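You operate a simulated robot arm through the tools that you are given. There is no shell and no other tool. Be economical: measure what you need, move in short steps, check, and stop when the job is done.

The job below is to be done with a simulated two-armed robot. You get a single attempt, and the scene is never put back.

TASK
Set the transfer plate to the gap on the job card and lock it.
Fine: use the feeler block of that size, then put it back in its holder.
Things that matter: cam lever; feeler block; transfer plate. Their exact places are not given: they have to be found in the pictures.

The check looks at the end state, three seconds after you hand in, the way a careful person would. Anything else that was tipped, shoved, dropped, spilled or broken makes it a failure.

THE ROBOT
Two 6-joint arms with two-finger grippers on one trunk, on a base that drives. Base frame: it is fixed to the floor where the robot stands at the start and does not move with it; the origin is under the middle of the robot, x ahead of it, y to its left, z up; the surface under the hand at the start is at about z = 0.75. Units: m, rad, N and s.
The left shoulder is at the start at [0.061, 0.144, 0.9], the right one opposite. With the tool pointing down near the work surface each hand reaches from about 0.32 to 0.72 m from the robot's upright axis, wherever it stands, measured 20 degrees to its own side. Places, roughly: cam lever [0.5, 0.4, 0.8]; transfer plate [0.6, 0.3, 0.8]. Payload 2.45 kg a hand.
The tool frame of a hand sits at the grasp point between the pads (the TCP): z along the fingers, y along the line on which they close. The tips reach 0.026 m beyond it. Largest opening 0.096 m; the body of the gripper starts 0.069 m behind the TCP.
Orientation is told as [roll, pitch, yaw] about the base's x, y, z axes, in that order, counted from this pose: with the fingers straight down and closing along the base's y, the tool's x points along the base's -x, its y along +y and its z along -z.

THE INTERFACE
- The arms move only by the tool servo_tool. It takes "left_rows", "right_rows" or both (then of equal length, played together; a hand with none holds still); each is a list of rows, each an object (a shift or turn left out is 0, a gripper value left out holds the last) with "slide": the shift along the tool's x, y, z in m, a list of three; "rot": the turn, a rotation vector about the tool's x, y, z in rad, a list of three; "grip": the gripper command, from -1 (shut) to 1 (fully open), values between in proportion. In form: [{"slide": [dx, dy, dz], "rot": [ax, ay, az], "grip": grip}, ...]. A call has 1 to 8 rows; each row is the pose to reach, as a shift and turn from the pose commanded when the call began, along the tool's axes at that moment. A row lasts 0.2 s, in which the tool goes at most 0.05 m and 0.15 rad; a call with a longer step from one row to the next is refused whole, and so is a gripper value outside its range. Where a pose cannot be reached the arm comes as near as it can. A force on the tool above 50 N (or 10 N above the force at the start of the call, whichever is more), or a blocked arm, ends the call early, and 0.2 s more pass. Each finger halts on what it meets, pressing with about 39 N; the grip force reading is that of the motor and also rises with nothing between the fingers. The clock runs only during rows and for 0.2 s after the last one: add rows that repeat a pose to give the fingers time. It gives the time, the measured TCP pose, the force on the tool (base axes), the opening and the grip force at its end, in the units of the frame above (readings bear some noise), with the torque about the TCP (base axes, N m) and any sound that the robot's microphone picked up.
- Cameras (640 x 400 px; columns grow to the right, rows downward): "scene" is now at [0.1395, 0.0104, 1.5036]; the picture's right is [0.12, -0.99, -0.00], its down [-0.76, -0.09, -0.65] and it looks along [0.64, 0.08, -0.76] (base axes); focal length 294 px, centre (320, 200). "left" rides on the left gripper at [0.081, -0.003, -0.098] in its tool frame; the picture's right is [0.04, 1.00, 0.00], its down [-0.73, 0.03, -0.68] and it looks along [-0.68, 0.03, 0.73] (tool axes); focal length 256 px, centre (320, 200). "right" rides on the right gripper at [0.082, 0.003, -0.098] in its tool frame; the picture's right is [-0.04, 1.00, 0.00], its down [-0.73, -0.03, -0.68] and it looks along [-0.68, -0.03, 0.73] (tool axes); focal length 256 px, centre (320, 200).
- capture(camera): a new picture of that camera. The clock stands still meanwhile.
- slide_trunk(by): slides the trunk up (or, below 0, down) by that many m; the arms and the scene camera ride with it, the base frame stays. It gives what a move gives, with no picture.
- steer(legs): drives the robot by 1 to 6 legs, each [ahead, turn to the left] in m and rad, along the robot's own axes; the way and the turn of a leg run together, so that a leg with both is an arc; at most 1.5 m and 3.142 rad a leg. The arms and the cameras ride along, it lands a little off, and it stops where it bumps. It gives what a move gives.
- aim_head(pan, tilt): turns the head with the scene camera to pan (to the left, within 1.501 rad either way) and tilt (down, from -0.506 to 1.204), counted from straight ahead of the robot. It gives what a move gives.
- locate(camera, pixels): for up to 12 pixels [column, row] of the newest picture of that camera ("zoom" is the newest enlarged one), the place [x, y, z] in the base frame of the surface seen there, good to about 0.003 m. The clock stands still meanwhile.
- close_up(camera, box): a new picture of the part [left, top, right, bottom] of that camera's present view, enlarged. The clock stands still meanwhile.
- job_done(): hands the job in; it is judged then, once.

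Go step by step. Measure first, check grasps and placings, and put right what went wrong. The budget is 80 turns and 62 pictures, counting those below and the enlarged ones. Unless the task says otherwise, let go and move clear before handing in, and close with one line.

The tools are called after "Emit:" by a JSON object that holds its "api" and its "payload". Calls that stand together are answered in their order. servo_tool: Moves the arms, as the interface text tells. Its arguments: {"type":"object","properties":{"left_rows":{"type":"array"},"right_rows":{"type":"array"}},"required":[]} The other tools are called the same way: slide_trunk (by) slides the trunk up or down; steer (legs) drives the base; aim_head (pan, tilt) turns the head that bears the scene camera; capture (camera) takes a picture; locate (camera, pixels) gives the place of the surface under pixels of a picture; close_up (camera, box) takes an enlarged picture of a part of a camera's view; job_done () hands the job in.

At the start:

```text
time_s: 0.0
left_tool_pos: [0.4368, 0.2772, 1.0405]
left_ee_rot: [0.0, 0.0, -0.005]
left_wrist_force: [0.0, 0.2, 0.0]
left_wrist_torque: [-0.04, 0.01, 0.0]
left_width: 0.0961
left_finger_force: 0.1
right_tool_pos: [0.4932, -0.1099, 1.12]
right_ee_rot: [0.0, 0.0, -0.005]
right_wrist_force: [-0.3, 0.2, 0.5]
right_wrist_torque: [-0.01, -0.01, 0.02]
right_width: 0.0959
right_finger_force: 0.0
trunk travel left (down, up): [-0.525, 0.065]
robot x, y, heading: [0.0032, 0.0041, -0.003]
head pan, tilt: [0.119, 0.864]
```

scene: 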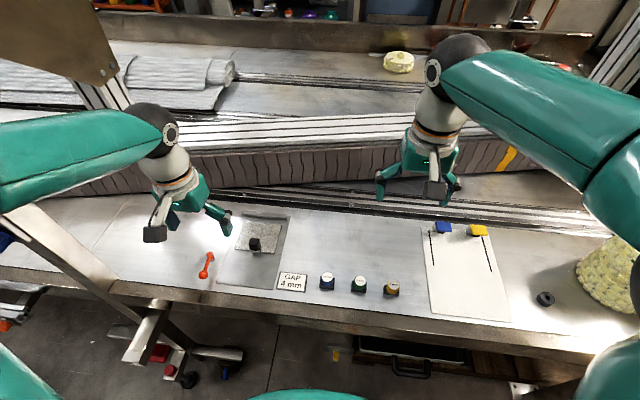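
right: 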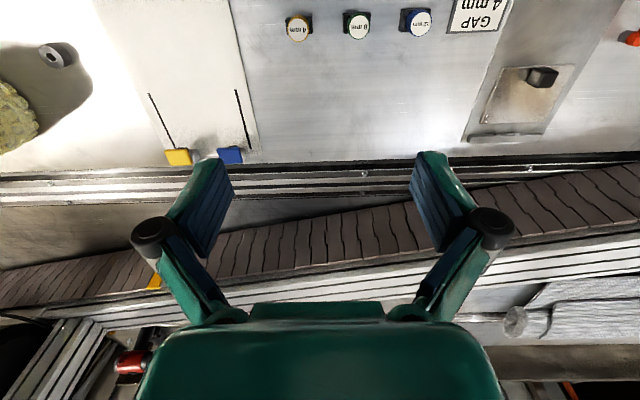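
left: 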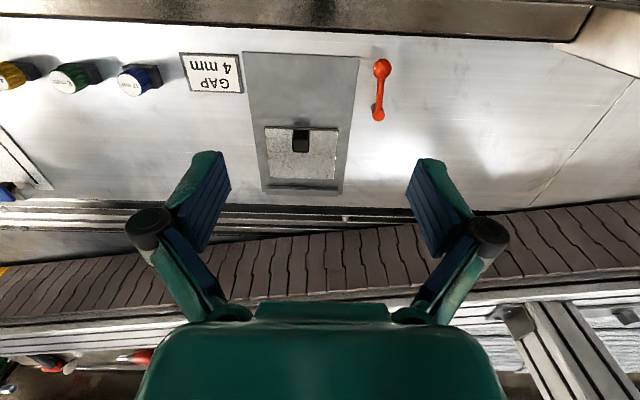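

The card at (292,282) reads GAP 4 mm; three feeler blocks sit at (327,282), (359,284) and (391,288). I'll enlarge the plate area and the blocks.

Emit:
{"api": "close_up", "payload": {"camera": "scene", "box": [180, 200, 310, 300]}}

Emit:
{"api": "close_up", "payload": {"camera": "left", "box": [230, 40, 410, 210]}}

Emit:
{"api": "close_up", "payload": {"camera": "right", "box": [270, 0, 520, 60]}}

Emit:
{"api": "close_up", "payload": {"camera": "scene", "box": [270, 250, 420, 310]}}

Emit:
{"api": "locate", "payload": {"camera": "scene", "pixels": [[390, 283], [359, 280], [327, 278], [255, 240], [210, 255], [203, 275], [243, 222], [278, 225], [235, 248], [272, 252], [220, 283], [268, 288]]}}

```text
4.00 times, centred on (245, 250) of scene
```

zoom: 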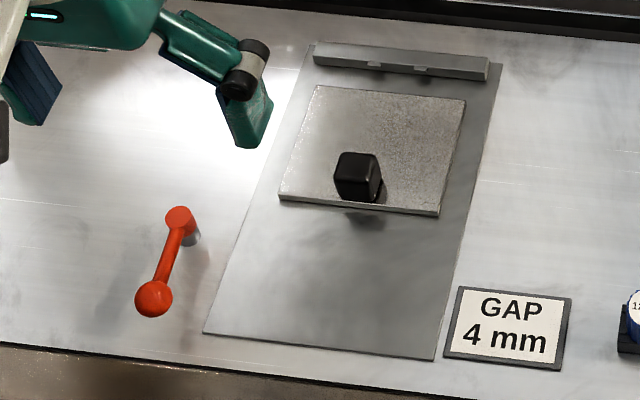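

```text
2.35 times, centred on (320, 125) of left
```

zoom: 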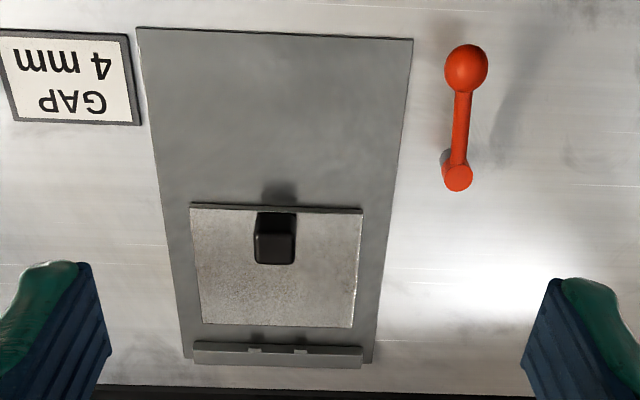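

```text
2.56 times, centred on (395, 30) of right
```

zoom: 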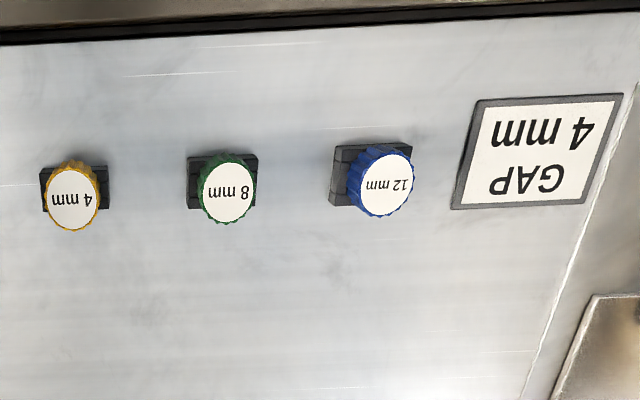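

```text
4.27 times, centred on (345, 280) of scene
```

zoom: 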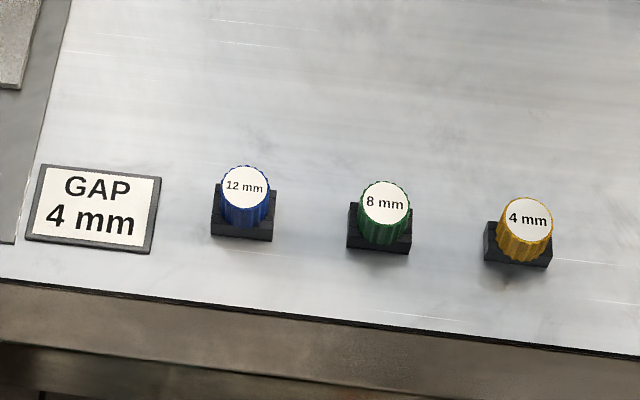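

```text
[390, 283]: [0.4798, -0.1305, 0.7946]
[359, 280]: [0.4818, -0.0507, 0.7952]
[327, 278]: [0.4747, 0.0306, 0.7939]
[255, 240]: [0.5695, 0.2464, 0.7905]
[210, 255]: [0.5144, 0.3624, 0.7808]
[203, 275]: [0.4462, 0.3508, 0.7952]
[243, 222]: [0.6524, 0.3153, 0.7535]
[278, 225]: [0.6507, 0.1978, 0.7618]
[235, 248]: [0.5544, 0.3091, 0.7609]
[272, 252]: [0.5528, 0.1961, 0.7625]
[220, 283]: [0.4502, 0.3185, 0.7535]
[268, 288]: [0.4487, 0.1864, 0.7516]
```

The plate (x≈0.55–0.645) slides toward the fence at x≈0.67, and the lever's pivot is near (0.514,0.362). I'll bring the left camera closer to see the gap and fence, and the right one nearer the yellow 4 mm block.

Emit:
{"api": "servo_tool", "payload": {"left_rows": [{"slide": [-0.02, -0.006, 0.04]}, {"slide": [-0.04, -0.012, 0.08]}, {"slide": [-0.06, -0.017, 0.12]}, {"slide": [-0.06, -0.017, 0.12]}], "right_rows": [{"slide": [0.03, -0.01, 0.03]}, {"slide": [0.06, -0.02, 0.06]}, {"slide": [0.09, -0.02, 0.09]}, {"slide": [0.12, -0.02, 0.12]}]}}

Emit:
{"api": "capture", "payload": {"camera": "left"}}

Emit:
{"api": "capture", "payload": {"camera": "right"}}

```text
time_s: 1.0
left_tool_pos: [0.4952, 0.2599, 0.9211]
left_ee_rot: [0.0, -0.002, -0.004]
left_wrist_force: [-0.3, -0.2, -0.3]
left_wrist_torque: [0.02, -0.02, 0.02]
left_width: 0.0961
left_finger_force: 0.0
right_tool_pos: [0.3753, -0.1286, 0.9992]
right_ee_rot: [0.001, -0.002, -0.004]
right_wrist_force: [-0.2, 0.5, 0.8]
right_wrist_torque: [-0.03, 0.0, -0.02]
right_width: 0.0961
right_finger_force: 0.0
trunk travel left (down, up): [-0.525, 0.065]
robot x, y, heading: [-0.0022, 0.0028, -0.004]
head pan, tilt: [0.119, 0.864]
```

```text
54 pictures are left
```

left: 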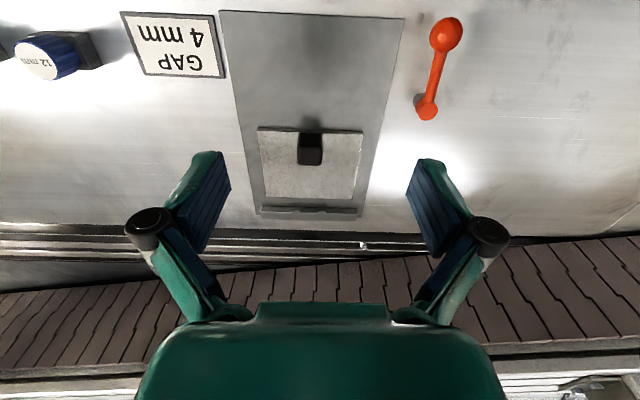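

```text
53 pictures are left
```

right: 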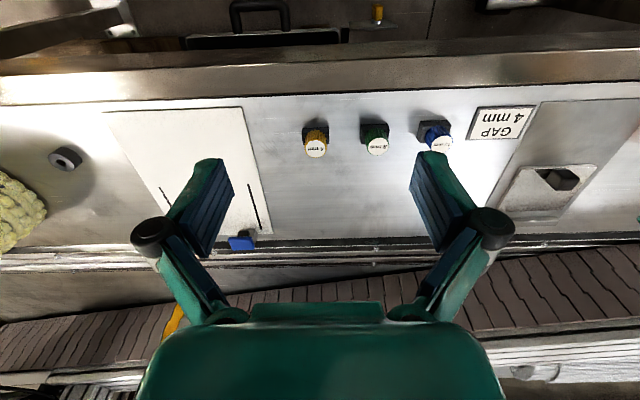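

The left view now shows the fence at (310,210) and the gap above it. I'll enlarge both views of interest.

Emit:
{"api": "close_up", "payload": {"camera": "left", "box": [240, 110, 390, 225]}}

Emit:
{"api": "locate", "payload": {"camera": "left", "pixels": [[258, 128], [362, 132], [265, 192], [354, 199], [270, 207], [350, 211], [310, 140], [310, 160], [310, 210], [290, 198], [427, 110], [446, 32]]}}

Emit:
{"api": "close_up", "payload": {"camera": "right", "box": [285, 105, 465, 170]}}

```text
3.48 times, centred on (315, 168) of left
```

zoom: 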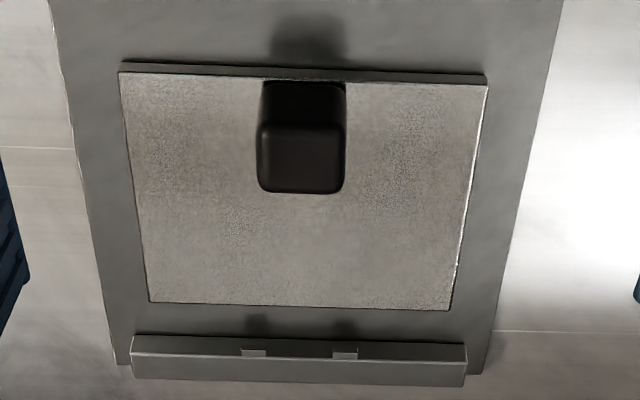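

```text
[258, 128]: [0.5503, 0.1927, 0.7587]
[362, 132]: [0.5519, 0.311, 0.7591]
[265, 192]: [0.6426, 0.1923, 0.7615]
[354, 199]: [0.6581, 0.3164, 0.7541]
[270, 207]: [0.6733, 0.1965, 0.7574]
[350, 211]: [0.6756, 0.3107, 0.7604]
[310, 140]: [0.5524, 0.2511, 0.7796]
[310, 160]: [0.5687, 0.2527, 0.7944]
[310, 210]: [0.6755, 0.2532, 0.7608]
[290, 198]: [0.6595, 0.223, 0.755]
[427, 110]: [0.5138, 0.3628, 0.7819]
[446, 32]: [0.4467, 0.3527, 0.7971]
```

```text
3.56 times, centred on (375, 138) of right
```

zoom: 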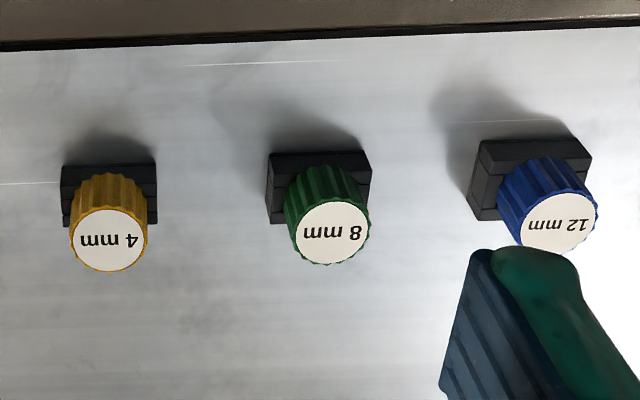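

The plate runs x≈0.551 to 0.643 with its black knob at (0.565, 0.253), and the fence face is near 0.668. I'll grip the knob with the left hand; pushing the plate to the fence and back will give an exact gap reference.

Emit:
{"api": "servo_tool", "payload": {"left_rows": [{"slide": [-0.025, -0.003, 0.04]}, {"slide": [-0.05, -0.007, 0.075]}, {"slide": [-0.068, -0.007, 0.1]}, {"slide": [-0.068, -0.007, 0.126]}, {"slide": [-0.068, -0.007, 0.126]}]}}

Emit:
{"api": "capture", "payload": {"camera": "left"}}

Emit:
{"api": "close_up", "payload": {"camera": "scene", "box": [180, 190, 310, 290]}}

```text
time_s: 2.2
left_tool_pos: [0.5636, 0.251, 0.7946]
left_ee_rot: [0.0, 0.001, -0.005]
left_wrist_force: [-0.7, -0.2, 0.0]
left_wrist_torque: [-0.02, 0.0, 0.02]
left_width: 0.096
left_finger_force: 0.0
right_tool_pos: [0.3764, -0.1268, 0.9995]
right_ee_rot: [-0.001, -0.001, -0.005]
right_wrist_force: [0.0, -0.3, -0.1]
right_wrist_torque: [0.02, -0.03, 0.03]
right_width: 0.096
right_finger_force: 0.1
trunk travel left (down, up): [-0.525, 0.065]
robot x, y, heading: [0.0004, 0.0036, -0.001]
head pan, tilt: [0.119, 0.864]
```

```text
50 pictures are left
```

left: 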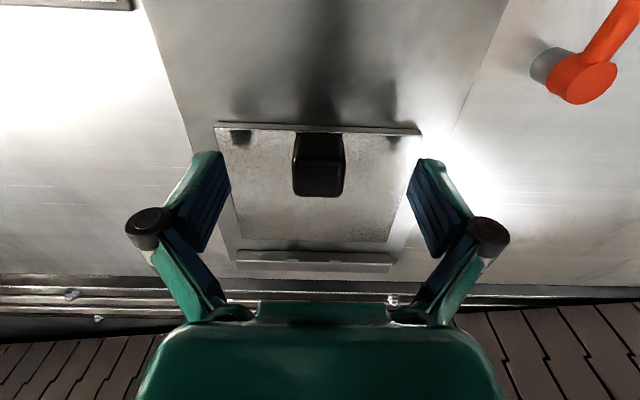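

```text
4.00 times, centred on (245, 240) of scene
```

zoom: 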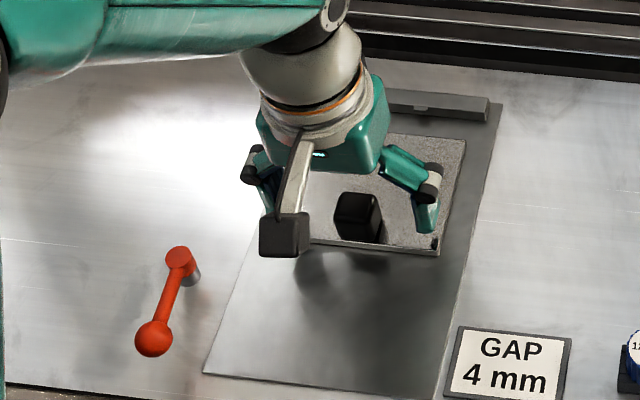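

The knob at (319,165) lies between the fingers. I'll close on it.

Emit:
{"api": "servo_tool", "payload": {"left_rows": [{"grip": -0.3}, {"grip": -0.6}, {"grip": -0.6}, {"grip": -0.8}, {"grip": -0.8}]}}

```text
time_s: 3.4
left_tool_pos: [0.5648, 0.2511, 0.795]
left_ee_rot: [-0.001, -0.001, -0.005]
left_wrist_force: [-0.2, -5.3, -0.4]
left_wrist_torque: [-0.2, -0.18, 0.08]
left_width: 0.0278
left_finger_force: 44.9
right_tool_pos: [0.3759, -0.1277, 0.9992]
right_ee_rot: [0.001, 0.0, -0.005]
right_wrist_force: [0.0, 0.4, -0.1]
right_wrist_torque: [-0.03, 0.01, 0.01]
right_width: 0.0963
right_finger_force: 0.1
trunk travel left (down, up): [-0.525, 0.065]
robot x, y, heading: [0.0002, 0.0035, -0.005]
head pan, tilt: [0.119, 0.864]
```

Gripped at 28 mm width. Now I'll push the plate toward the fence in small steps until contact.

Emit:
{"api": "servo_tool", "payload": {"left_rows": [{"slide": [-0.005, 0, 0]}, {"slide": [-0.01, 0, 0]}, {"slide": [-0.015, 0, 0]}, {"slide": [-0.015, 0, 0]}]}}

```text
time_s: 4.4
left_tool_pos: [0.5805, 0.252, 0.795]
left_ee_rot: [0.001, 0.002, -0.005]
left_wrist_force: [-0.8, -4.1, -4.6]
left_wrist_torque: [-0.11, -0.15, 0.05]
left_width: 0.0276
left_finger_force: 44.8
right_tool_pos: [0.3773, -0.1288, 0.9981]
right_ee_rot: [0.0, 0.004, -0.005]
right_wrist_force: [0.9, -0.6, -0.7]
right_wrist_torque: [-0.01, 0.01, -0.01]
right_width: 0.0962
right_finger_force: 0.2
trunk travel left (down, up): [-0.525, 0.065]
robot x, y, heading: [-0.0015, 0.0019, -0.004]
head pan, tilt: [0.119, 0.864]
```

It slides freely. I'll continue toward contact with finer steps.

Emit:
{"api": "servo_tool", "payload": {"left_rows": [{"slide": [-0.003, 0, 0]}, {"slide": [-0.005, 0, 0]}, {"slide": [-0.007, 0, 0]}, {"slide": [-0.009, 0, 0]}, {"slide": [-0.011, 0, 0]}, {"slide": [-0.013, 0, 0]}, {"slide": [-0.015, 0, 0]}]}}

Emit:
{"api": "capture", "payload": {"camera": "left"}}

```text
time_s: 6.0
left_tool_pos: [0.5885, 0.2507, 0.7946]
left_ee_rot: [0.0, 0.012, -0.008]
left_wrist_force: [-27.7, -12.8, 1.6]
left_wrist_torque: [-0.37, 0.2, 0.1]
left_width: 0.0275
left_finger_force: 44.6
right_tool_pos: [0.3738, -0.1274, 0.999]
right_ee_rot: [0.001, -0.002, -0.005]
right_wrist_force: [-0.2, -0.2, -0.1]
right_wrist_torque: [0.04, 0.02, -0.03]
right_width: 0.0957
right_finger_force: 0.0
trunk travel left (down, up): [-0.525, 0.065]
robot x, y, heading: [0.0003, -0.0015, -0.001]
head pan, tilt: [0.119, 0.864]
```

```text
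48 pictures are left
```

left: 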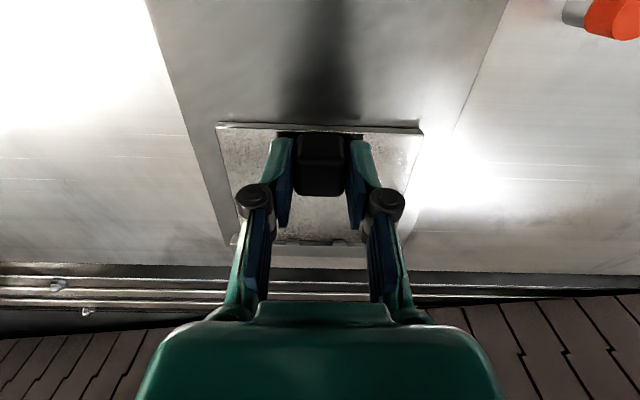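

The plate stopped at x≈0.588 with −28 N. A close-up will tell whether it is at the fence.

Emit:
{"api": "close_up", "payload": {"camera": "left", "box": [200, 110, 440, 260]}}

```text
2.67 times, centred on (320, 185) of left
```

zoom: 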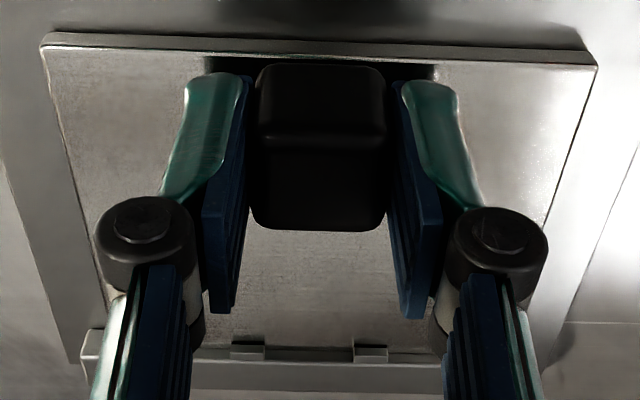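

The plate now sits against two little tabs on the fence (zoom (248,350) and (370,352)). I'll pull it back to leave about 10 mm, release and rise.

Emit:
{"api": "servo_tool", "payload": {"left_rows": [{"slide": [0.008, 0, 0]}, {"slide": [0.016, 0, 0]}, {"slide": [0.016, 0, 0]}, {"slide": [0.016, 0, 0]}]}}

Emit:
{"api": "servo_tool", "payload": {"left_rows": [{"grip": 0.2}, {"grip": 0.2}, {"grip": 0.2}, {"slide": [0, 0, -0.04]}, {"slide": [0, 0, -0.08]}, {"slide": [0.02, -0.02, -0.1]}, {"slide": [0.04, -0.04, -0.12]}]}}

Emit:
{"api": "capture", "payload": {"camera": "left"}}

```text
time_s: 7.0
left_tool_pos: [0.5788, 0.2507, 0.7955]
left_ee_rot: [0.0, -0.002, -0.003]
left_wrist_force: [2.3, -15.6, -11.7]
left_wrist_torque: [-0.41, -1.34, 0.07]
left_width: 0.0276
left_finger_force: 45.1
right_tool_pos: [0.3757, -0.1291, 0.9988]
right_ee_rot: [0.002, 0.001, -0.005]
right_wrist_force: [0.9, 0.8, 0.0]
right_wrist_torque: [-0.01, 0.0, 0.01]
right_width: 0.0962
right_finger_force: 0.1
trunk travel left (down, up): [-0.525, 0.065]
robot x, y, heading: [-0.0016, 0.0011, 0.001]
head pan, tilt: [0.119, 0.864]
```

```text
time_s: 8.6
left_tool_pos: [0.5375, 0.2119, 0.9172]
left_ee_rot: [-0.001, -0.001, -0.005]
left_wrist_force: [-0.2, 0.3, 0.7]
left_wrist_torque: [0.03, 0.04, 0.0]
left_width: 0.0575
left_finger_force: 0.0
right_tool_pos: [0.3758, -0.128, 1.0001]
right_ee_rot: [0.0, 0.0, -0.004]
right_wrist_force: [1.3, -1.0, 0.5]
right_wrist_torque: [0.02, 0.01, 0.05]
right_width: 0.0961
right_finger_force: 0.0
trunk travel left (down, up): [-0.525, 0.065]
robot x, y, heading: [-0.0004, 0.0034, -0.003]
head pan, tilt: [0.119, 0.864]
```

```text
46 pictures are left
```

left: 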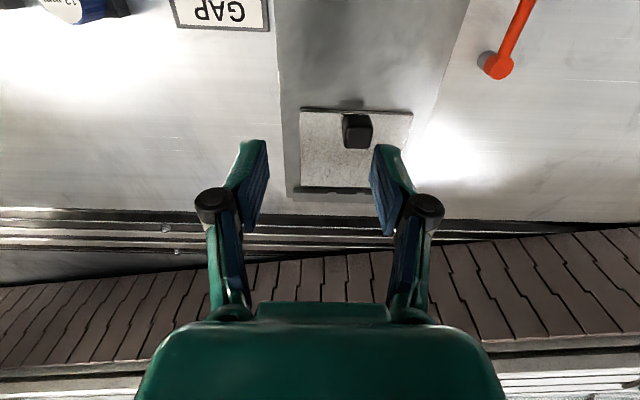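

The plate edge at (340,188) looks close to the fence; enlarge.

Emit:
{"api": "close_up", "payload": {"camera": "left", "box": [285, 100, 420, 210]}}

Emit:
{"api": "locate", "payload": {"camera": "left", "pixels": [[302, 109], [412, 114], [340, 184], [340, 196], [352, 140], [410, 135]]}}

```text
3.64 times, centred on (352, 155) of left
```

zoom: 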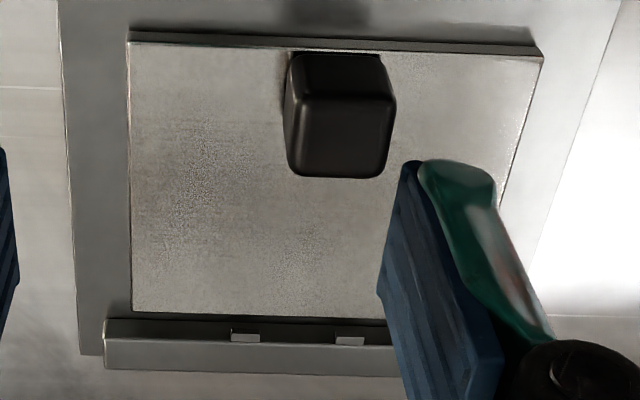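

```text
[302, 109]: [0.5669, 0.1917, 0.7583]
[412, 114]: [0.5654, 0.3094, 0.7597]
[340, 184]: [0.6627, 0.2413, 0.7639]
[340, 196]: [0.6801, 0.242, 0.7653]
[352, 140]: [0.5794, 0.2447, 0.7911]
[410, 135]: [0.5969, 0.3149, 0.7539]
```

The gap is about 10 mm now. I'll move the right hand out to the side while the left goes over the yellow 4 mm block.

Emit:
{"api": "servo_tool", "payload": {"left_rows": [{"slide": [0, 0, 0], "grip": 0.6}, {"slide": [0.008, -0.049, 0]}, {"slide": [0.016, -0.098, 0]}, {"slide": [0.024, -0.147, 0]}, {"slide": [0.032, -0.196, 0]}, {"slide": [0.04, -0.245, 0]}, {"slide": [0.05, -0.294, 0]}, {"slide": [0.0575, -0.342, 0]}], "right_rows": [{"slide": [0, -0.045, 0]}, {"slide": [0, -0.09, 0]}, {"slide": [0, -0.135, 0]}, {"slide": [0, -0.18, 0]}, {"slide": [0, -0.225, 0]}, {"slide": [0, -0.25, 0]}, {"slide": [0, -0.25, 0]}, {"slide": [0, -0.25, 0]}]}}

Emit:
{"api": "capture", "payload": {"camera": "left"}}

```text
time_s: 10.4
left_tool_pos: [0.486, -0.1226, 0.9222]
left_ee_rot: [-0.014, -0.007, 0.015]
left_wrist_force: [-0.1, 0.7, -0.2]
left_wrist_torque: [-0.01, -0.04, 0.03]
left_width: 0.0765
left_finger_force: 0.0
right_tool_pos: [0.3706, -0.3772, 1.0002]
right_ee_rot: [0.0, 0.002, -0.005]
right_wrist_force: [-0.6, 0.3, 0.4]
right_wrist_torque: [0.03, 0.04, -0.03]
right_width: 0.0959
right_finger_force: 0.1
trunk travel left (down, up): [-0.525, 0.065]
robot x, y, heading: [-0.0036, 0.0035, -0.006]
head pan, tilt: [0.119, 0.864]
```

```text
44 pictures are left
```

left: 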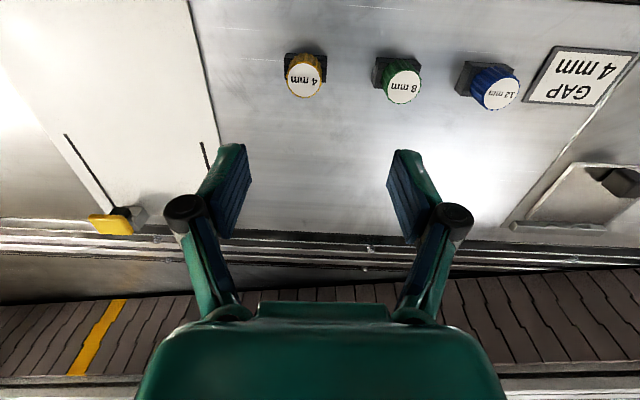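

The 4 mm knob is at (305,75). I'll locate it precisely.

Emit:
{"api": "locate", "payload": {"camera": "left", "pixels": [[305, 75], [292, 78], [318, 78], [305, 60], [305, 95], [290, 55], [322, 55], [288, 76], [320, 45]]}}

Emit:
{"api": "close_up", "payload": {"camera": "left", "box": [270, 35, 345, 105]}}

```text
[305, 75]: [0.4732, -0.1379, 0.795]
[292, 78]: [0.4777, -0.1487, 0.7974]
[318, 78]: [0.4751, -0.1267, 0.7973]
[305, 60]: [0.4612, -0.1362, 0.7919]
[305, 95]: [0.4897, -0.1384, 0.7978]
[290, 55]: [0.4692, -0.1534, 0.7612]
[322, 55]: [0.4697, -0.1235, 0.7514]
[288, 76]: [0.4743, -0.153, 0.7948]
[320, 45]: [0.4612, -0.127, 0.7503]
```

```text
5.71 times, centred on (308, 70) of left
```

zoom: 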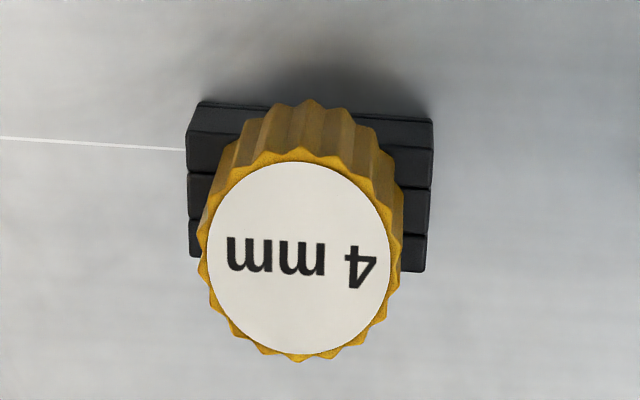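

The block's knob centre is ≈(0.476, −0.138), diameter ≈29 mm, top z≈0.795. I'll test the left arm's reach there, stopping above it.

Emit:
{"api": "servo_tool", "payload": {"left_rows": [{"slide": [0.004, -0.007, 0.03]}, {"slide": [0.004, -0.007, 0.07]}, {"slide": [0.004, -0.007, 0.07]}]}}

```text
time_s: 11.2
left_tool_pos: [0.4892, -0.1265, 0.8579]
left_ee_rot: [-0.021, -0.014, 0.03]
left_wrist_force: [-0.4, 0.5, -0.1]
left_wrist_torque: [0.02, 0.01, 0.01]
left_width: 0.077
left_finger_force: 0.0
right_tool_pos: [0.3705, -0.3766, 1.0004]
right_ee_rot: [0.0, 0.001, -0.005]
right_wrist_force: [0.0, 1.0, -0.1]
right_wrist_torque: [0.0, -0.01, 0.06]
right_width: 0.096
right_finger_force: 0.0
trunk travel left (down, up): [-0.525, 0.065]
robot x, y, heading: [0.0056, -0.0032, -0.0]
head pan, tilt: [0.119, 0.864]
```

The left wrist hits a limit there (it sits off by ~1 cm with 0.03 rad twist). I'll raise it, shift it left, and turn the base 0.3 rad to the right.

Emit:
{"api": "servo_tool", "payload": {"left_rows": [{"slide": [0, 0.03, -0.04]}, {"slide": [0, 0.07, -0.06]}, {"slide": [0, 0.11, -0.07]}, {"slide": [0, 0.11, -0.07]}]}}

Emit:
{"api": "steer", "payload": {"legs": [[0, -0.3]]}}

```text
time_s: 12.2
left_tool_pos: [0.4764, -0.0268, 0.9161]
left_ee_rot: [0.0, 0.003, -0.008]
left_wrist_force: [0.6, 0.8, 0.3]
left_wrist_torque: [0.0, -0.01, 0.01]
left_width: 0.0766
left_finger_force: 0.0
right_tool_pos: [0.3705, -0.3776, 1.0001]
right_ee_rot: [0.001, 0.001, -0.005]
right_wrist_force: [0.5, 0.0, 0.5]
right_wrist_torque: [-0.01, 0.03, 0.0]
right_width: 0.0959
right_finger_force: 0.1
trunk travel left (down, up): [-0.525, 0.065]
robot x, y, heading: [-0.0033, -0.0021, 0.003]
head pan, tilt: [0.119, 0.864]
```

```text
time_s: 13.7
left_tool_pos: [0.4435, -0.1662, 0.9162]
left_ee_rot: [-0.003, -0.001, -0.305]
left_wrist_force: [0.2, -1.2, 0.0]
left_wrist_torque: [0.01, 0.03, 0.03]
left_width: 0.077
left_finger_force: 0.0
right_tool_pos: [0.2378, -0.4703, 0.9988]
right_ee_rot: [0.0, 0.001, -0.306]
right_wrist_force: [0.8, -0.8, 0.0]
right_wrist_torque: [0.04, 0.02, -0.03]
right_width: 0.0961
right_finger_force: 0.0
trunk travel left (down, up): [-0.525, 0.065]
robot x, y, heading: [0.0002, 0.0143, -0.298]
head pan, tilt: [0.119, 0.864]
```

The base turned well. Now I'll straighten the left hand's yaw to 0 and centre it above the block at z≈0.86.

Emit:
{"api": "servo_tool", "payload": {"left_rows": [{"slide": [-0.008, 0.012, 0.01], "rot": [0, 0, -0.1]}, {"slide": [-0.015, 0.024, 0.03], "rot": [0, 0, -0.2]}, {"slide": [-0.0226, 0.0365, 0.056], "rot": [0, 0, -0.305]}, {"slide": [-0.0226, 0.0365, 0.056], "rot": [0, 0, -0.305]}]}}

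Emit:
{"api": "capture", "payload": {"camera": "left"}}

```text
time_s: 14.7
left_tool_pos: [0.4742, -0.1383, 0.8595]
left_ee_rot: [0.0, -0.001, 0.0]
left_wrist_force: [0.7, 0.8, 0.0]
left_wrist_torque: [0.02, -0.03, -0.01]
left_width: 0.0768
left_finger_force: 0.0
right_tool_pos: [0.2396, -0.4684, 1.0001]
right_ee_rot: [0.0, 0.0, -0.306]
right_wrist_force: [-0.4, 0.1, 0.5]
right_wrist_torque: [0.01, -0.02, 0.0]
right_width: 0.0961
right_finger_force: 0.2
trunk travel left (down, up): [-0.525, 0.065]
robot x, y, heading: [0.001, 0.0092, -0.296]
head pan, tilt: [0.119, 0.864]
```

```text
42 pictures are left
```

left: 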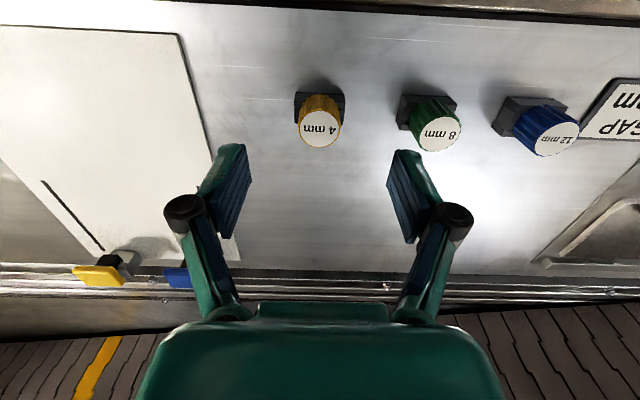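

The knob's at (320,128); I'll locate it again from here.

Emit:
{"api": "locate", "payload": {"camera": "left", "pixels": [[319, 113], [319, 146], [301, 128], [338, 128], [319, 128], [297, 100], [343, 98], [297, 118], [343, 116]]}}

Emit:
{"api": "close_up", "payload": {"camera": "left", "box": [275, 70, 365, 160]}}

```text
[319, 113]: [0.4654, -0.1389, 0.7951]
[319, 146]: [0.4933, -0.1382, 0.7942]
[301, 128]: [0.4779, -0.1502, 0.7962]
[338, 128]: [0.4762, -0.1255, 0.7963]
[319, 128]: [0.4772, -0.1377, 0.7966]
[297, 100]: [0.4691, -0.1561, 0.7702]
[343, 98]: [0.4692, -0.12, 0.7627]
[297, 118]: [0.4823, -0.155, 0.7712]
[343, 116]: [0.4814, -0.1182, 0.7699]
```

```text
4.44 times, centred on (320, 115) of left
```

zoom: 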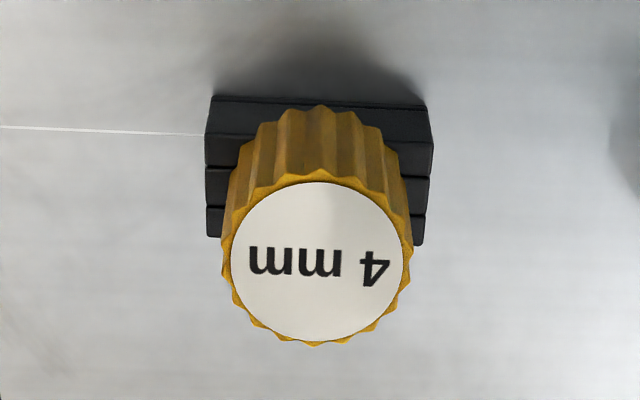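

Knob centre (0.478,−0.138), holder top z≈0.770. I'll descend to TCP z≈0.801 (tips at 0.775, above the holder) and close.

Emit:
{"api": "servo_tool", "payload": {"left_rows": [{"slide": [-0.004, 0, 0.03]}, {"slide": [-0.004, 0, 0.058]}, {"slide": [-0.004, 0, 0.058]}, {"slide": [-0.004, 0, 0.058], "grip": -0.2}, {"slide": [-0.004, 0, 0.058], "grip": -0.6}, {"slide": [-0.004, 0, 0.058], "grip": -0.8}, {"slide": [-0.004, 0, 0.058], "grip": -0.8}]}}

Emit:
{"api": "capture", "payload": {"camera": "left"}}

```text
time_s: 16.3
left_tool_pos: [0.4794, -0.1357, 0.8028]
left_ee_rot: [-0.001, 0.0, 0.0]
left_wrist_force: [0.6, -5.3, 0.1]
left_wrist_torque: [-0.19, -0.03, -0.04]
left_width: 0.029
left_finger_force: 39.2
right_tool_pos: [0.2389, -0.4702, 1.0003]
right_ee_rot: [0.001, 0.002, -0.305]
right_wrist_force: [0.1, 0.4, -0.2]
right_wrist_torque: [-0.04, 0.01, 0.02]
right_width: 0.096
right_finger_force: 0.2
trunk travel left (down, up): [-0.525, 0.065]
robot x, y, heading: [-0.0007, 0.014, -0.297]
head pan, tilt: [0.119, 0.864]
```

```text
40 pictures are left
```

left: 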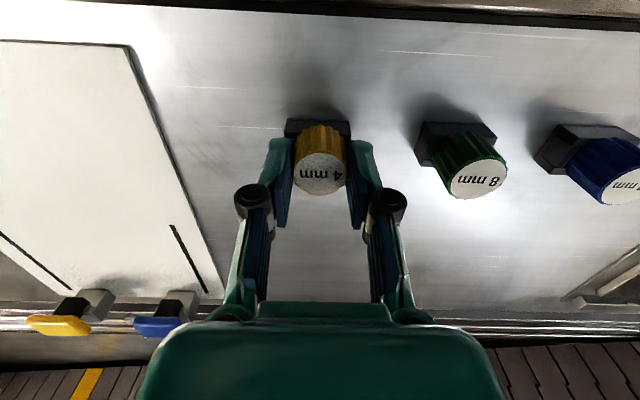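

Gripped at 29 mm. Lift straight up.

Emit:
{"api": "servo_tool", "payload": {"left_rows": [{"slide": [0, 0, -0.01]}, {"slide": [0, 0, -0.03]}, {"slide": [0, 0, -0.07]}, {"slide": [0, 0, -0.1]}, {"slide": [0, 0, -0.1]}]}}

Emit:
{"api": "capture", "payload": {"camera": "left"}}

Emit:
{"api": "close_up", "payload": {"camera": "scene", "box": [140, 190, 460, 390]}}

```text
time_s: 17.5
left_tool_pos: [0.4814, -0.1368, 0.9035]
left_ee_rot: [0.002, 0.002, -0.001]
left_wrist_force: [0.7, 0.8, -1.1]
left_wrist_torque: [0.0, 0.02, -0.02]
left_width: 0.0292
left_finger_force: 38.8
right_tool_pos: [0.2403, -0.4683, 0.9998]
right_ee_rot: [0.001, 0.0, -0.306]
right_wrist_force: [-0.4, -0.6, -0.6]
right_wrist_torque: [0.03, 0.02, -0.02]
right_width: 0.0962
right_finger_force: 0.1
trunk travel left (down, up): [-0.525, 0.065]
robot x, y, heading: [-0.0023, 0.013, -0.3]
head pan, tilt: [0.119, 0.864]
```

```text
39 pictures are left
```

left: 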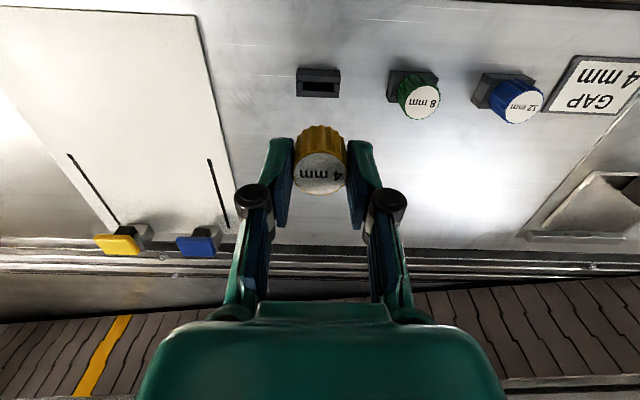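

```text
2.00 times, centred on (300, 290) of scene
```

zoom: 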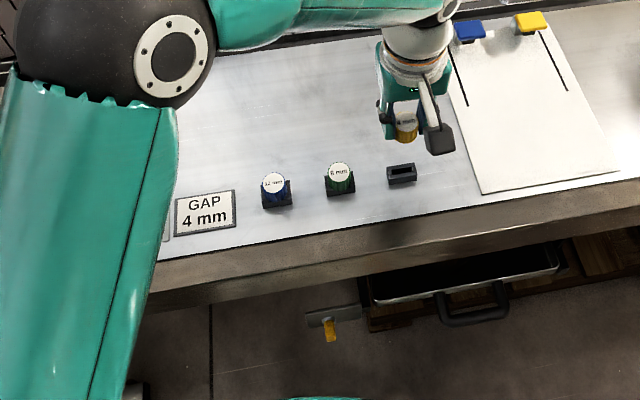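

The block is out, leaving a slotted holder at (319,84). I'll record the slot's place and look at the blade.

Emit:
{"api": "locate", "payload": {"camera": "left", "pixels": [[303, 83], [336, 83], [319, 80], [319, 88], [299, 72], [339, 72], [339, 95], [319, 95]]}}

Emit:
{"api": "close_up", "payload": {"camera": "left", "box": [285, 55, 355, 105]}}

Emit:
{"api": "close_up", "payload": {"camera": "scene", "box": [320, 220, 370, 290]}}

```text
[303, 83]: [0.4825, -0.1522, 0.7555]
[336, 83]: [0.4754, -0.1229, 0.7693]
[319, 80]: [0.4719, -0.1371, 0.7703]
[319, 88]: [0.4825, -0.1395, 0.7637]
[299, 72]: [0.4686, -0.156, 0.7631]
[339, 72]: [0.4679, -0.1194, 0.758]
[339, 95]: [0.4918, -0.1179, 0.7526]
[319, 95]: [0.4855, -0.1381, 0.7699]
```

```text
8.00 times, centred on (320, 80) of left
```

zoom: 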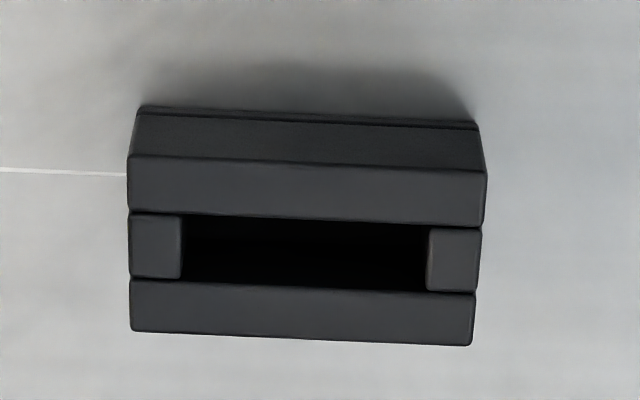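

```text
5.71 times, centred on (345, 255) of scene
```

zoom: 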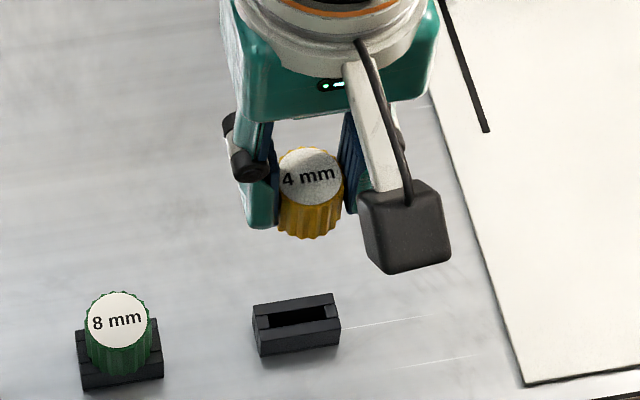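

Slot centre is ≈(0.4785,−0.1375), 25 mm × ~7 mm, long along y, so the blade's 4 mm is along x as the gap needs. I'll turn the base back and view the gap.

Emit:
{"api": "steer", "payload": {"legs": [[0, 0.3]]}}

Emit:
{"api": "close_up", "payload": {"camera": "scene", "box": [220, 200, 300, 250]}}

Emit:
{"api": "locate", "payload": {"camera": "zoom", "pixels": [[320, 150], [320, 120], [200, 120], [400, 130], [320, 100], [320, 200]]}}

```text
time_s: 18.9
left_tool_pos: [0.5034, 0.0111, 0.9034]
left_ee_rot: [0.0, 0.0, 0.299]
left_wrist_force: [1.2, 0.6, 0.3]
left_wrist_torque: [0.04, 0.03, -0.01]
left_width: 0.0292
left_finger_force: 38.7
right_tool_pos: [0.3706, -0.3768, 0.9992]
right_ee_rot: [0.0, 0.001, -0.005]
right_wrist_force: [0.1, -0.1, 0.1]
right_wrist_torque: [0.03, -0.01, -0.02]
right_width: 0.0958
right_finger_force: 0.1
trunk travel left (down, up): [-0.525, 0.065]
robot x, y, heading: [-0.0005, 0.0026, 0.005]
head pan, tilt: [0.119, 0.864]
```

```text
8.00 times, centred on (260, 225) of scene
```

zoom: 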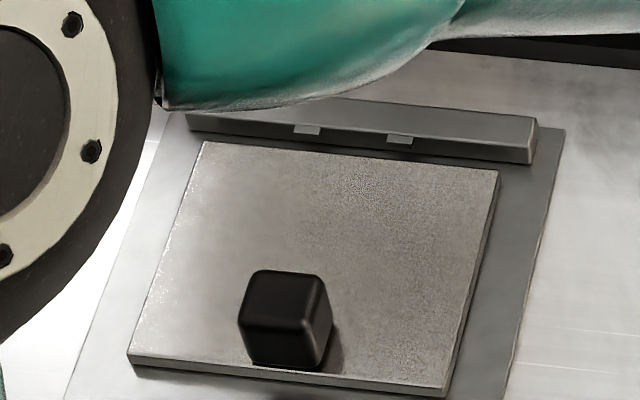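

```text
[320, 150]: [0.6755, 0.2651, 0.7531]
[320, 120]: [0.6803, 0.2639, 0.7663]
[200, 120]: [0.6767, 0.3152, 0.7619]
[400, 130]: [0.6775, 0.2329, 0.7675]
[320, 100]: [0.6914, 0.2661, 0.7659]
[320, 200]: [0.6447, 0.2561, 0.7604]
```

The gap between plate edge and fence is visible with both tabs at (308,130) and (400,139). I'll pin edges down.

Emit:
{"api": "locate", "payload": {"camera": "zoom", "pixels": [[250, 151], [354, 162], [450, 172], [354, 158], [354, 154], [354, 150], [354, 145], [354, 140], [354, 135], [354, 130], [308, 131], [400, 140]]}}

```text
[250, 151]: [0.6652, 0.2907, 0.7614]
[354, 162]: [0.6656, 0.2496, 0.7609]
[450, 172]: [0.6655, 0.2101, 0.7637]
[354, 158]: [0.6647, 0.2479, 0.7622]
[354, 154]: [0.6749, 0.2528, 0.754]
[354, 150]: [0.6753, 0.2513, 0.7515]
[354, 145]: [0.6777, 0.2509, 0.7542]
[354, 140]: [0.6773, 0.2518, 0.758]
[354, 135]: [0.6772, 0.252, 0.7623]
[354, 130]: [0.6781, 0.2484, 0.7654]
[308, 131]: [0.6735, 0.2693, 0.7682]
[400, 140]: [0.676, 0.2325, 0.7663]
```

Plate edge x≈0.666, fence face x≈0.6775 (gap ≈11.5 mm), tabs centred on y≈0.251 as side guides. I'll straighten the yaw and move above (0.672, 0.251).

Emit:
{"api": "servo_tool", "payload": {"left_rows": [{"slide": [-0.035, 0.027, 0], "rot": [0, 0, 0.1]}, {"slide": [-0.07, 0.054, 0], "rot": [0, 0, 0.2]}, {"slide": [-0.105, 0.081, 0], "rot": [0, 0, 0.302]}, {"slide": [-0.14, 0.108, 0], "rot": [0, 0, 0.302]}, {"slide": [-0.175, 0.136, 0], "rot": [0, 0, 0.302]}, {"slide": [-0.21, 0.163, 0], "rot": [0, 0, 0.302]}, {"slide": [-0.2318, 0.1797, 0.01], "rot": [0, 0, 0.302]}, {"slide": [-0.2318, 0.1797, 0.01], "rot": [0, 0, 0.302]}]}}

Emit:
{"api": "close_up", "payload": {"camera": "scene", "box": [200, 180, 300, 250]}}

Emit:
{"api": "capture", "payload": {"camera": "left"}}

```text
time_s: 20.7
left_tool_pos: [0.6713, 0.252, 0.8946]
left_ee_rot: [0.0, 0.001, -0.007]
left_wrist_force: [0.0, -0.4, -0.4]
left_wrist_torque: [0.01, 0.02, -0.04]
left_width: 0.0293
left_finger_force: 39.3
right_tool_pos: [0.3699, -0.377, 1.0005]
right_ee_rot: [0.001, 0.0, -0.006]
right_wrist_force: [-0.2, 0.9, 0.0]
right_wrist_torque: [0.0, -0.02, 0.02]
right_width: 0.096
right_finger_force: 0.1
trunk travel left (down, up): [-0.525, 0.065]
robot x, y, heading: [0.0003, 0.0013, 0.002]
head pan, tilt: [0.119, 0.864]
```

```text
5.71 times, centred on (250, 215) of scene
```

zoom: 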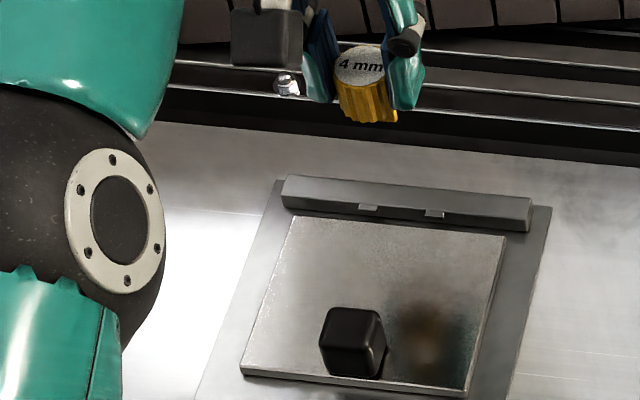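

```text
33 pictures are left
```

left: 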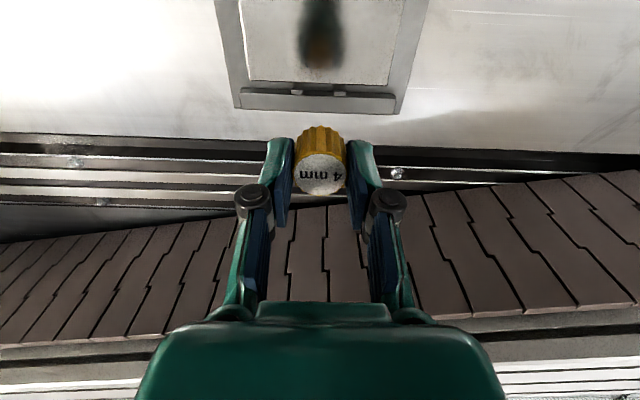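

Well aligned, x=0.6713. Descend to just above the fence and check.

Emit:
{"api": "servo_tool", "payload": {"left_rows": [{"slide": [-0.001, -0.001, 0.03]}, {"slide": [-0.001, -0.001, 0.06]}, {"slide": [-0.001, -0.001, 0.073]}, {"slide": [-0.001, -0.001, 0.073]}]}}

Emit:
{"api": "close_up", "payload": {"camera": "scene", "box": [220, 185, 300, 235]}}

Emit:
{"api": "close_up", "payload": {"camera": "left", "box": [230, 60, 410, 210]}}

```text
time_s: 21.7
left_tool_pos: [0.6741, 0.2503, 0.82]
left_ee_rot: [-0.001, 0.0, -0.004]
left_wrist_force: [0.2, 0.3, -0.2]
left_wrist_torque: [-0.02, 0.01, 0.0]
left_width: 0.029
left_finger_force: 39.1
right_tool_pos: [0.3709, -0.3776, 1.0002]
right_ee_rot: [0.0, 0.002, -0.006]
right_wrist_force: [0.5, 0.4, -0.9]
right_wrist_torque: [-0.01, 0.0, -0.02]
right_width: 0.0963
right_finger_force: 0.0
trunk travel left (down, up): [-0.525, 0.065]
robot x, y, heading: [0.0046, 0.0005, -0.0]
head pan, tilt: [0.119, 0.864]
```

```text
8.00 times, centred on (260, 210) of scene
```

zoom: 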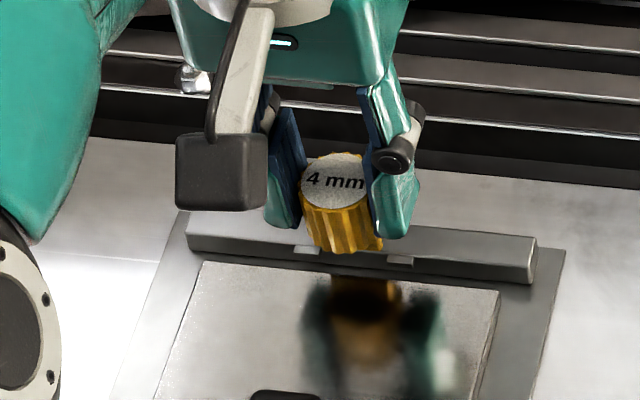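

```text
2.67 times, centred on (320, 135) of left
```

zoom: 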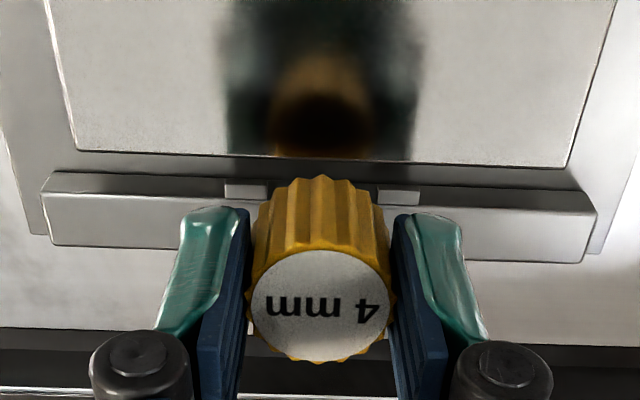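

In the left close-up the knob (320,305) is centred between the tabs (245,190)/(400,197). I'll check its x relative to the gap.

Emit:
{"api": "locate", "payload": {"camera": "zoom", "pixels": [[320, 255], [320, 355], [320, 305], [255, 305], [385, 305], [200, 152], [480, 162], [150, 185], [480, 200], [320, 195], [245, 190], [400, 197]]}}

```text
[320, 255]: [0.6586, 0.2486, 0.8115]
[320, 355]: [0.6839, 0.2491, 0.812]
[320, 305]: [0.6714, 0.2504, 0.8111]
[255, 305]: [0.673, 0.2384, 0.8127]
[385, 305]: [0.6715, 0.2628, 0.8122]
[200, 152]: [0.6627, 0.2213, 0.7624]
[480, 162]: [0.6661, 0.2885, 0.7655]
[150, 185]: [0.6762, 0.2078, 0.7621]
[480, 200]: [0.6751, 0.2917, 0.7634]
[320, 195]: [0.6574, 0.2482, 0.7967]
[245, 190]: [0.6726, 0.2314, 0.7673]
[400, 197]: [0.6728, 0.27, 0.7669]
```

The knob centre x=0.6715 sits mid-gap (0.665–0.677). Descend gently.

Emit:
{"api": "servo_tool", "payload": {"left_rows": [{"slide": [0, 0, 0.004]}, {"slide": [0, 0, 0.008]}, {"slide": [0, 0, 0.012]}, {"slide": [0, 0, 0.015]}, {"slide": [0, 0, 0.015]}]}}

```text
time_s: 22.9
left_tool_pos: [0.6737, 0.2508, 0.8029]
left_ee_rot: [-0.001, -0.001, -0.004]
left_wrist_force: [0.1, -0.7, 1.6]
left_wrist_torque: [-0.01, -0.01, 0.01]
left_width: 0.0292
left_finger_force: 38.9
right_tool_pos: [0.3702, -0.3767, 0.9999]
right_ee_rot: [0.0, 0.003, -0.007]
right_wrist_force: [-0.7, -0.7, -0.3]
right_wrist_torque: [-0.06, -0.03, 0.0]
right_width: 0.096
right_finger_force: 0.1
trunk travel left (down, up): [-0.525, 0.065]
robot x, y, heading: [-0.0007, 0.002, -0.002]
head pan, tilt: [0.119, 0.864]
```

Emit:
{"api": "servo_tool", "payload": {"left_rows": [{"slide": [0, 0, 0.002]}, {"slide": [0, 0, 0.004]}, {"slide": [0, 0, 0.006]}, {"slide": [0, 0, 0.006]}]}}

Emit:
{"api": "close_up", "payload": {"camera": "scene", "box": [220, 185, 300, 235]}}

```text
time_s: 23.9
left_tool_pos: [0.6733, 0.25, 0.8016]
left_ee_rot: [0.0, -0.002, -0.005]
left_wrist_force: [1.0, 0.8, 12.5]
left_wrist_torque: [0.04, -0.03, -0.01]
left_width: 0.0289
left_finger_force: 39.3
right_tool_pos: [0.3701, -0.3775, 1.0012]
right_ee_rot: [0.002, -0.001, -0.006]
right_wrist_force: [0.6, 0.7, -0.7]
right_wrist_torque: [-0.03, 0.03, 0.0]
right_width: 0.0962
right_finger_force: 0.1
trunk travel left (down, up): [-0.525, 0.065]
robot x, y, heading: [0.0028, -0.0029, 0.0]
head pan, tilt: [0.119, 0.864]
```

```text
8.00 times, centred on (260, 210) of scene
```

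zoom: 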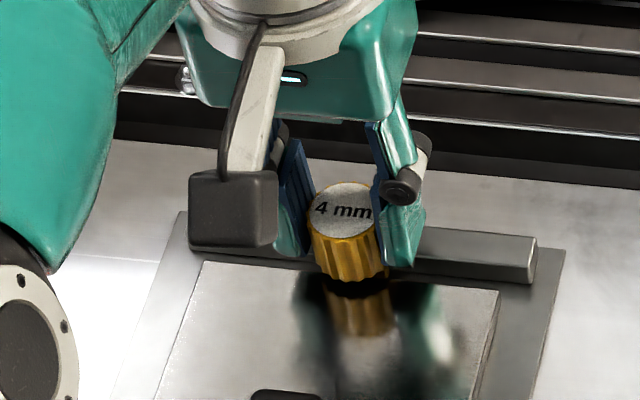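

Contact at z≈0.8016, consistent with the knob/blade seated in the gap between the tabs. I'll unload vertically and ease it +x flush against the fence before letting go.

Emit:
{"api": "servo_tool", "payload": {"left_rows": [{"slide": [0, 0, -0.003]}, {"slide": [-0.002, 0, -0.003]}, {"slide": [-0.004, 0, -0.003]}, {"slide": [-0.006, 0, -0.003]}, {"slide": [-0.007, 0, -0.003]}]}}

```text
time_s: 25.1
left_tool_pos: [0.6749, 0.2502, 0.8018]
left_ee_rot: [-0.002, 0.012, -0.005]
left_wrist_force: [-27.6, 0.5, 0.0]
left_wrist_torque: [0.04, 1.1, 0.01]
left_width: 0.0293
left_finger_force: 38.9
right_tool_pos: [0.3685, -0.3776, 1.0025]
right_ee_rot: [0.0, -0.002, -0.007]
right_wrist_force: [-0.3, 0.1, -1.2]
right_wrist_torque: [0.02, 0.0, -0.01]
right_width: 0.096
right_finger_force: 0.0
trunk travel left (down, up): [-0.525, 0.065]
robot x, y, heading: [0.0043, 0.0005, 0.005]
head pan, tilt: [0.119, 0.864]
```

The blade is against the fence (−28 N). Relax the push, press lightly down, and release.

Emit:
{"api": "servo_tool", "payload": {"left_rows": [{"slide": [0.004, 0, 0.002]}, {"slide": [0.0055, 0, 0.002]}, {"slide": [0.0055, 0, 0.002]}, {"slide": [0.0055, 0, 0.002], "grip": 0.1}, {"slide": [0.0055, 0, 0.002], "grip": 0.1}, {"slide": [0.0055, 0, 0.002], "grip": 0.1}]}}

Emit:
{"api": "close_up", "payload": {"camera": "scene", "box": [220, 185, 300, 235]}}

Emit:
{"api": "close_up", "payload": {"camera": "left", "box": [230, 60, 410, 210]}}

```text
time_s: 26.5
left_tool_pos: [0.6754, 0.249, 0.799]
left_ee_rot: [-0.001, -0.001, -0.003]
left_wrist_force: [0.0, -0.4, 0.2]
left_wrist_torque: [0.01, -0.01, 0.01]
left_width: 0.0528
left_finger_force: 0.0
right_tool_pos: [0.3706, -0.3772, 1.0005]
right_ee_rot: [-0.001, 0.003, -0.007]
right_wrist_force: [0.2, -0.4, -0.3]
right_wrist_torque: [0.02, -0.03, -0.02]
right_width: 0.096
right_finger_force: 0.1
trunk travel left (down, up): [-0.525, 0.065]
robot x, y, heading: [0.0016, -0.0006, -0.002]
head pan, tilt: [0.119, 0.864]
```

```text
8.00 times, centred on (260, 210) of scene
```

zoom: 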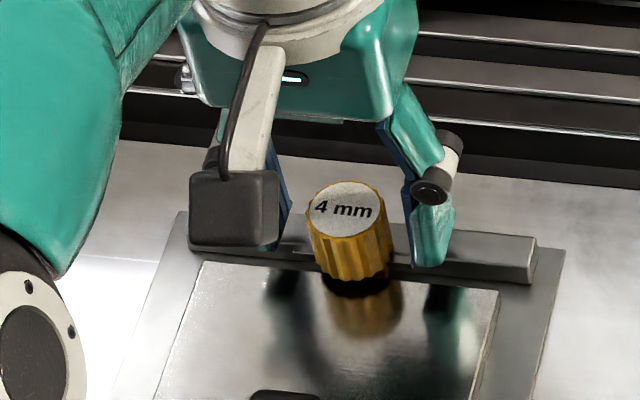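

```text
2.67 times, centred on (320, 135) of left
```

zoom: 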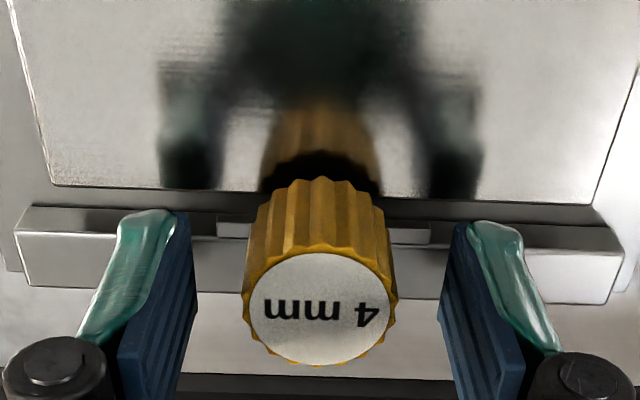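

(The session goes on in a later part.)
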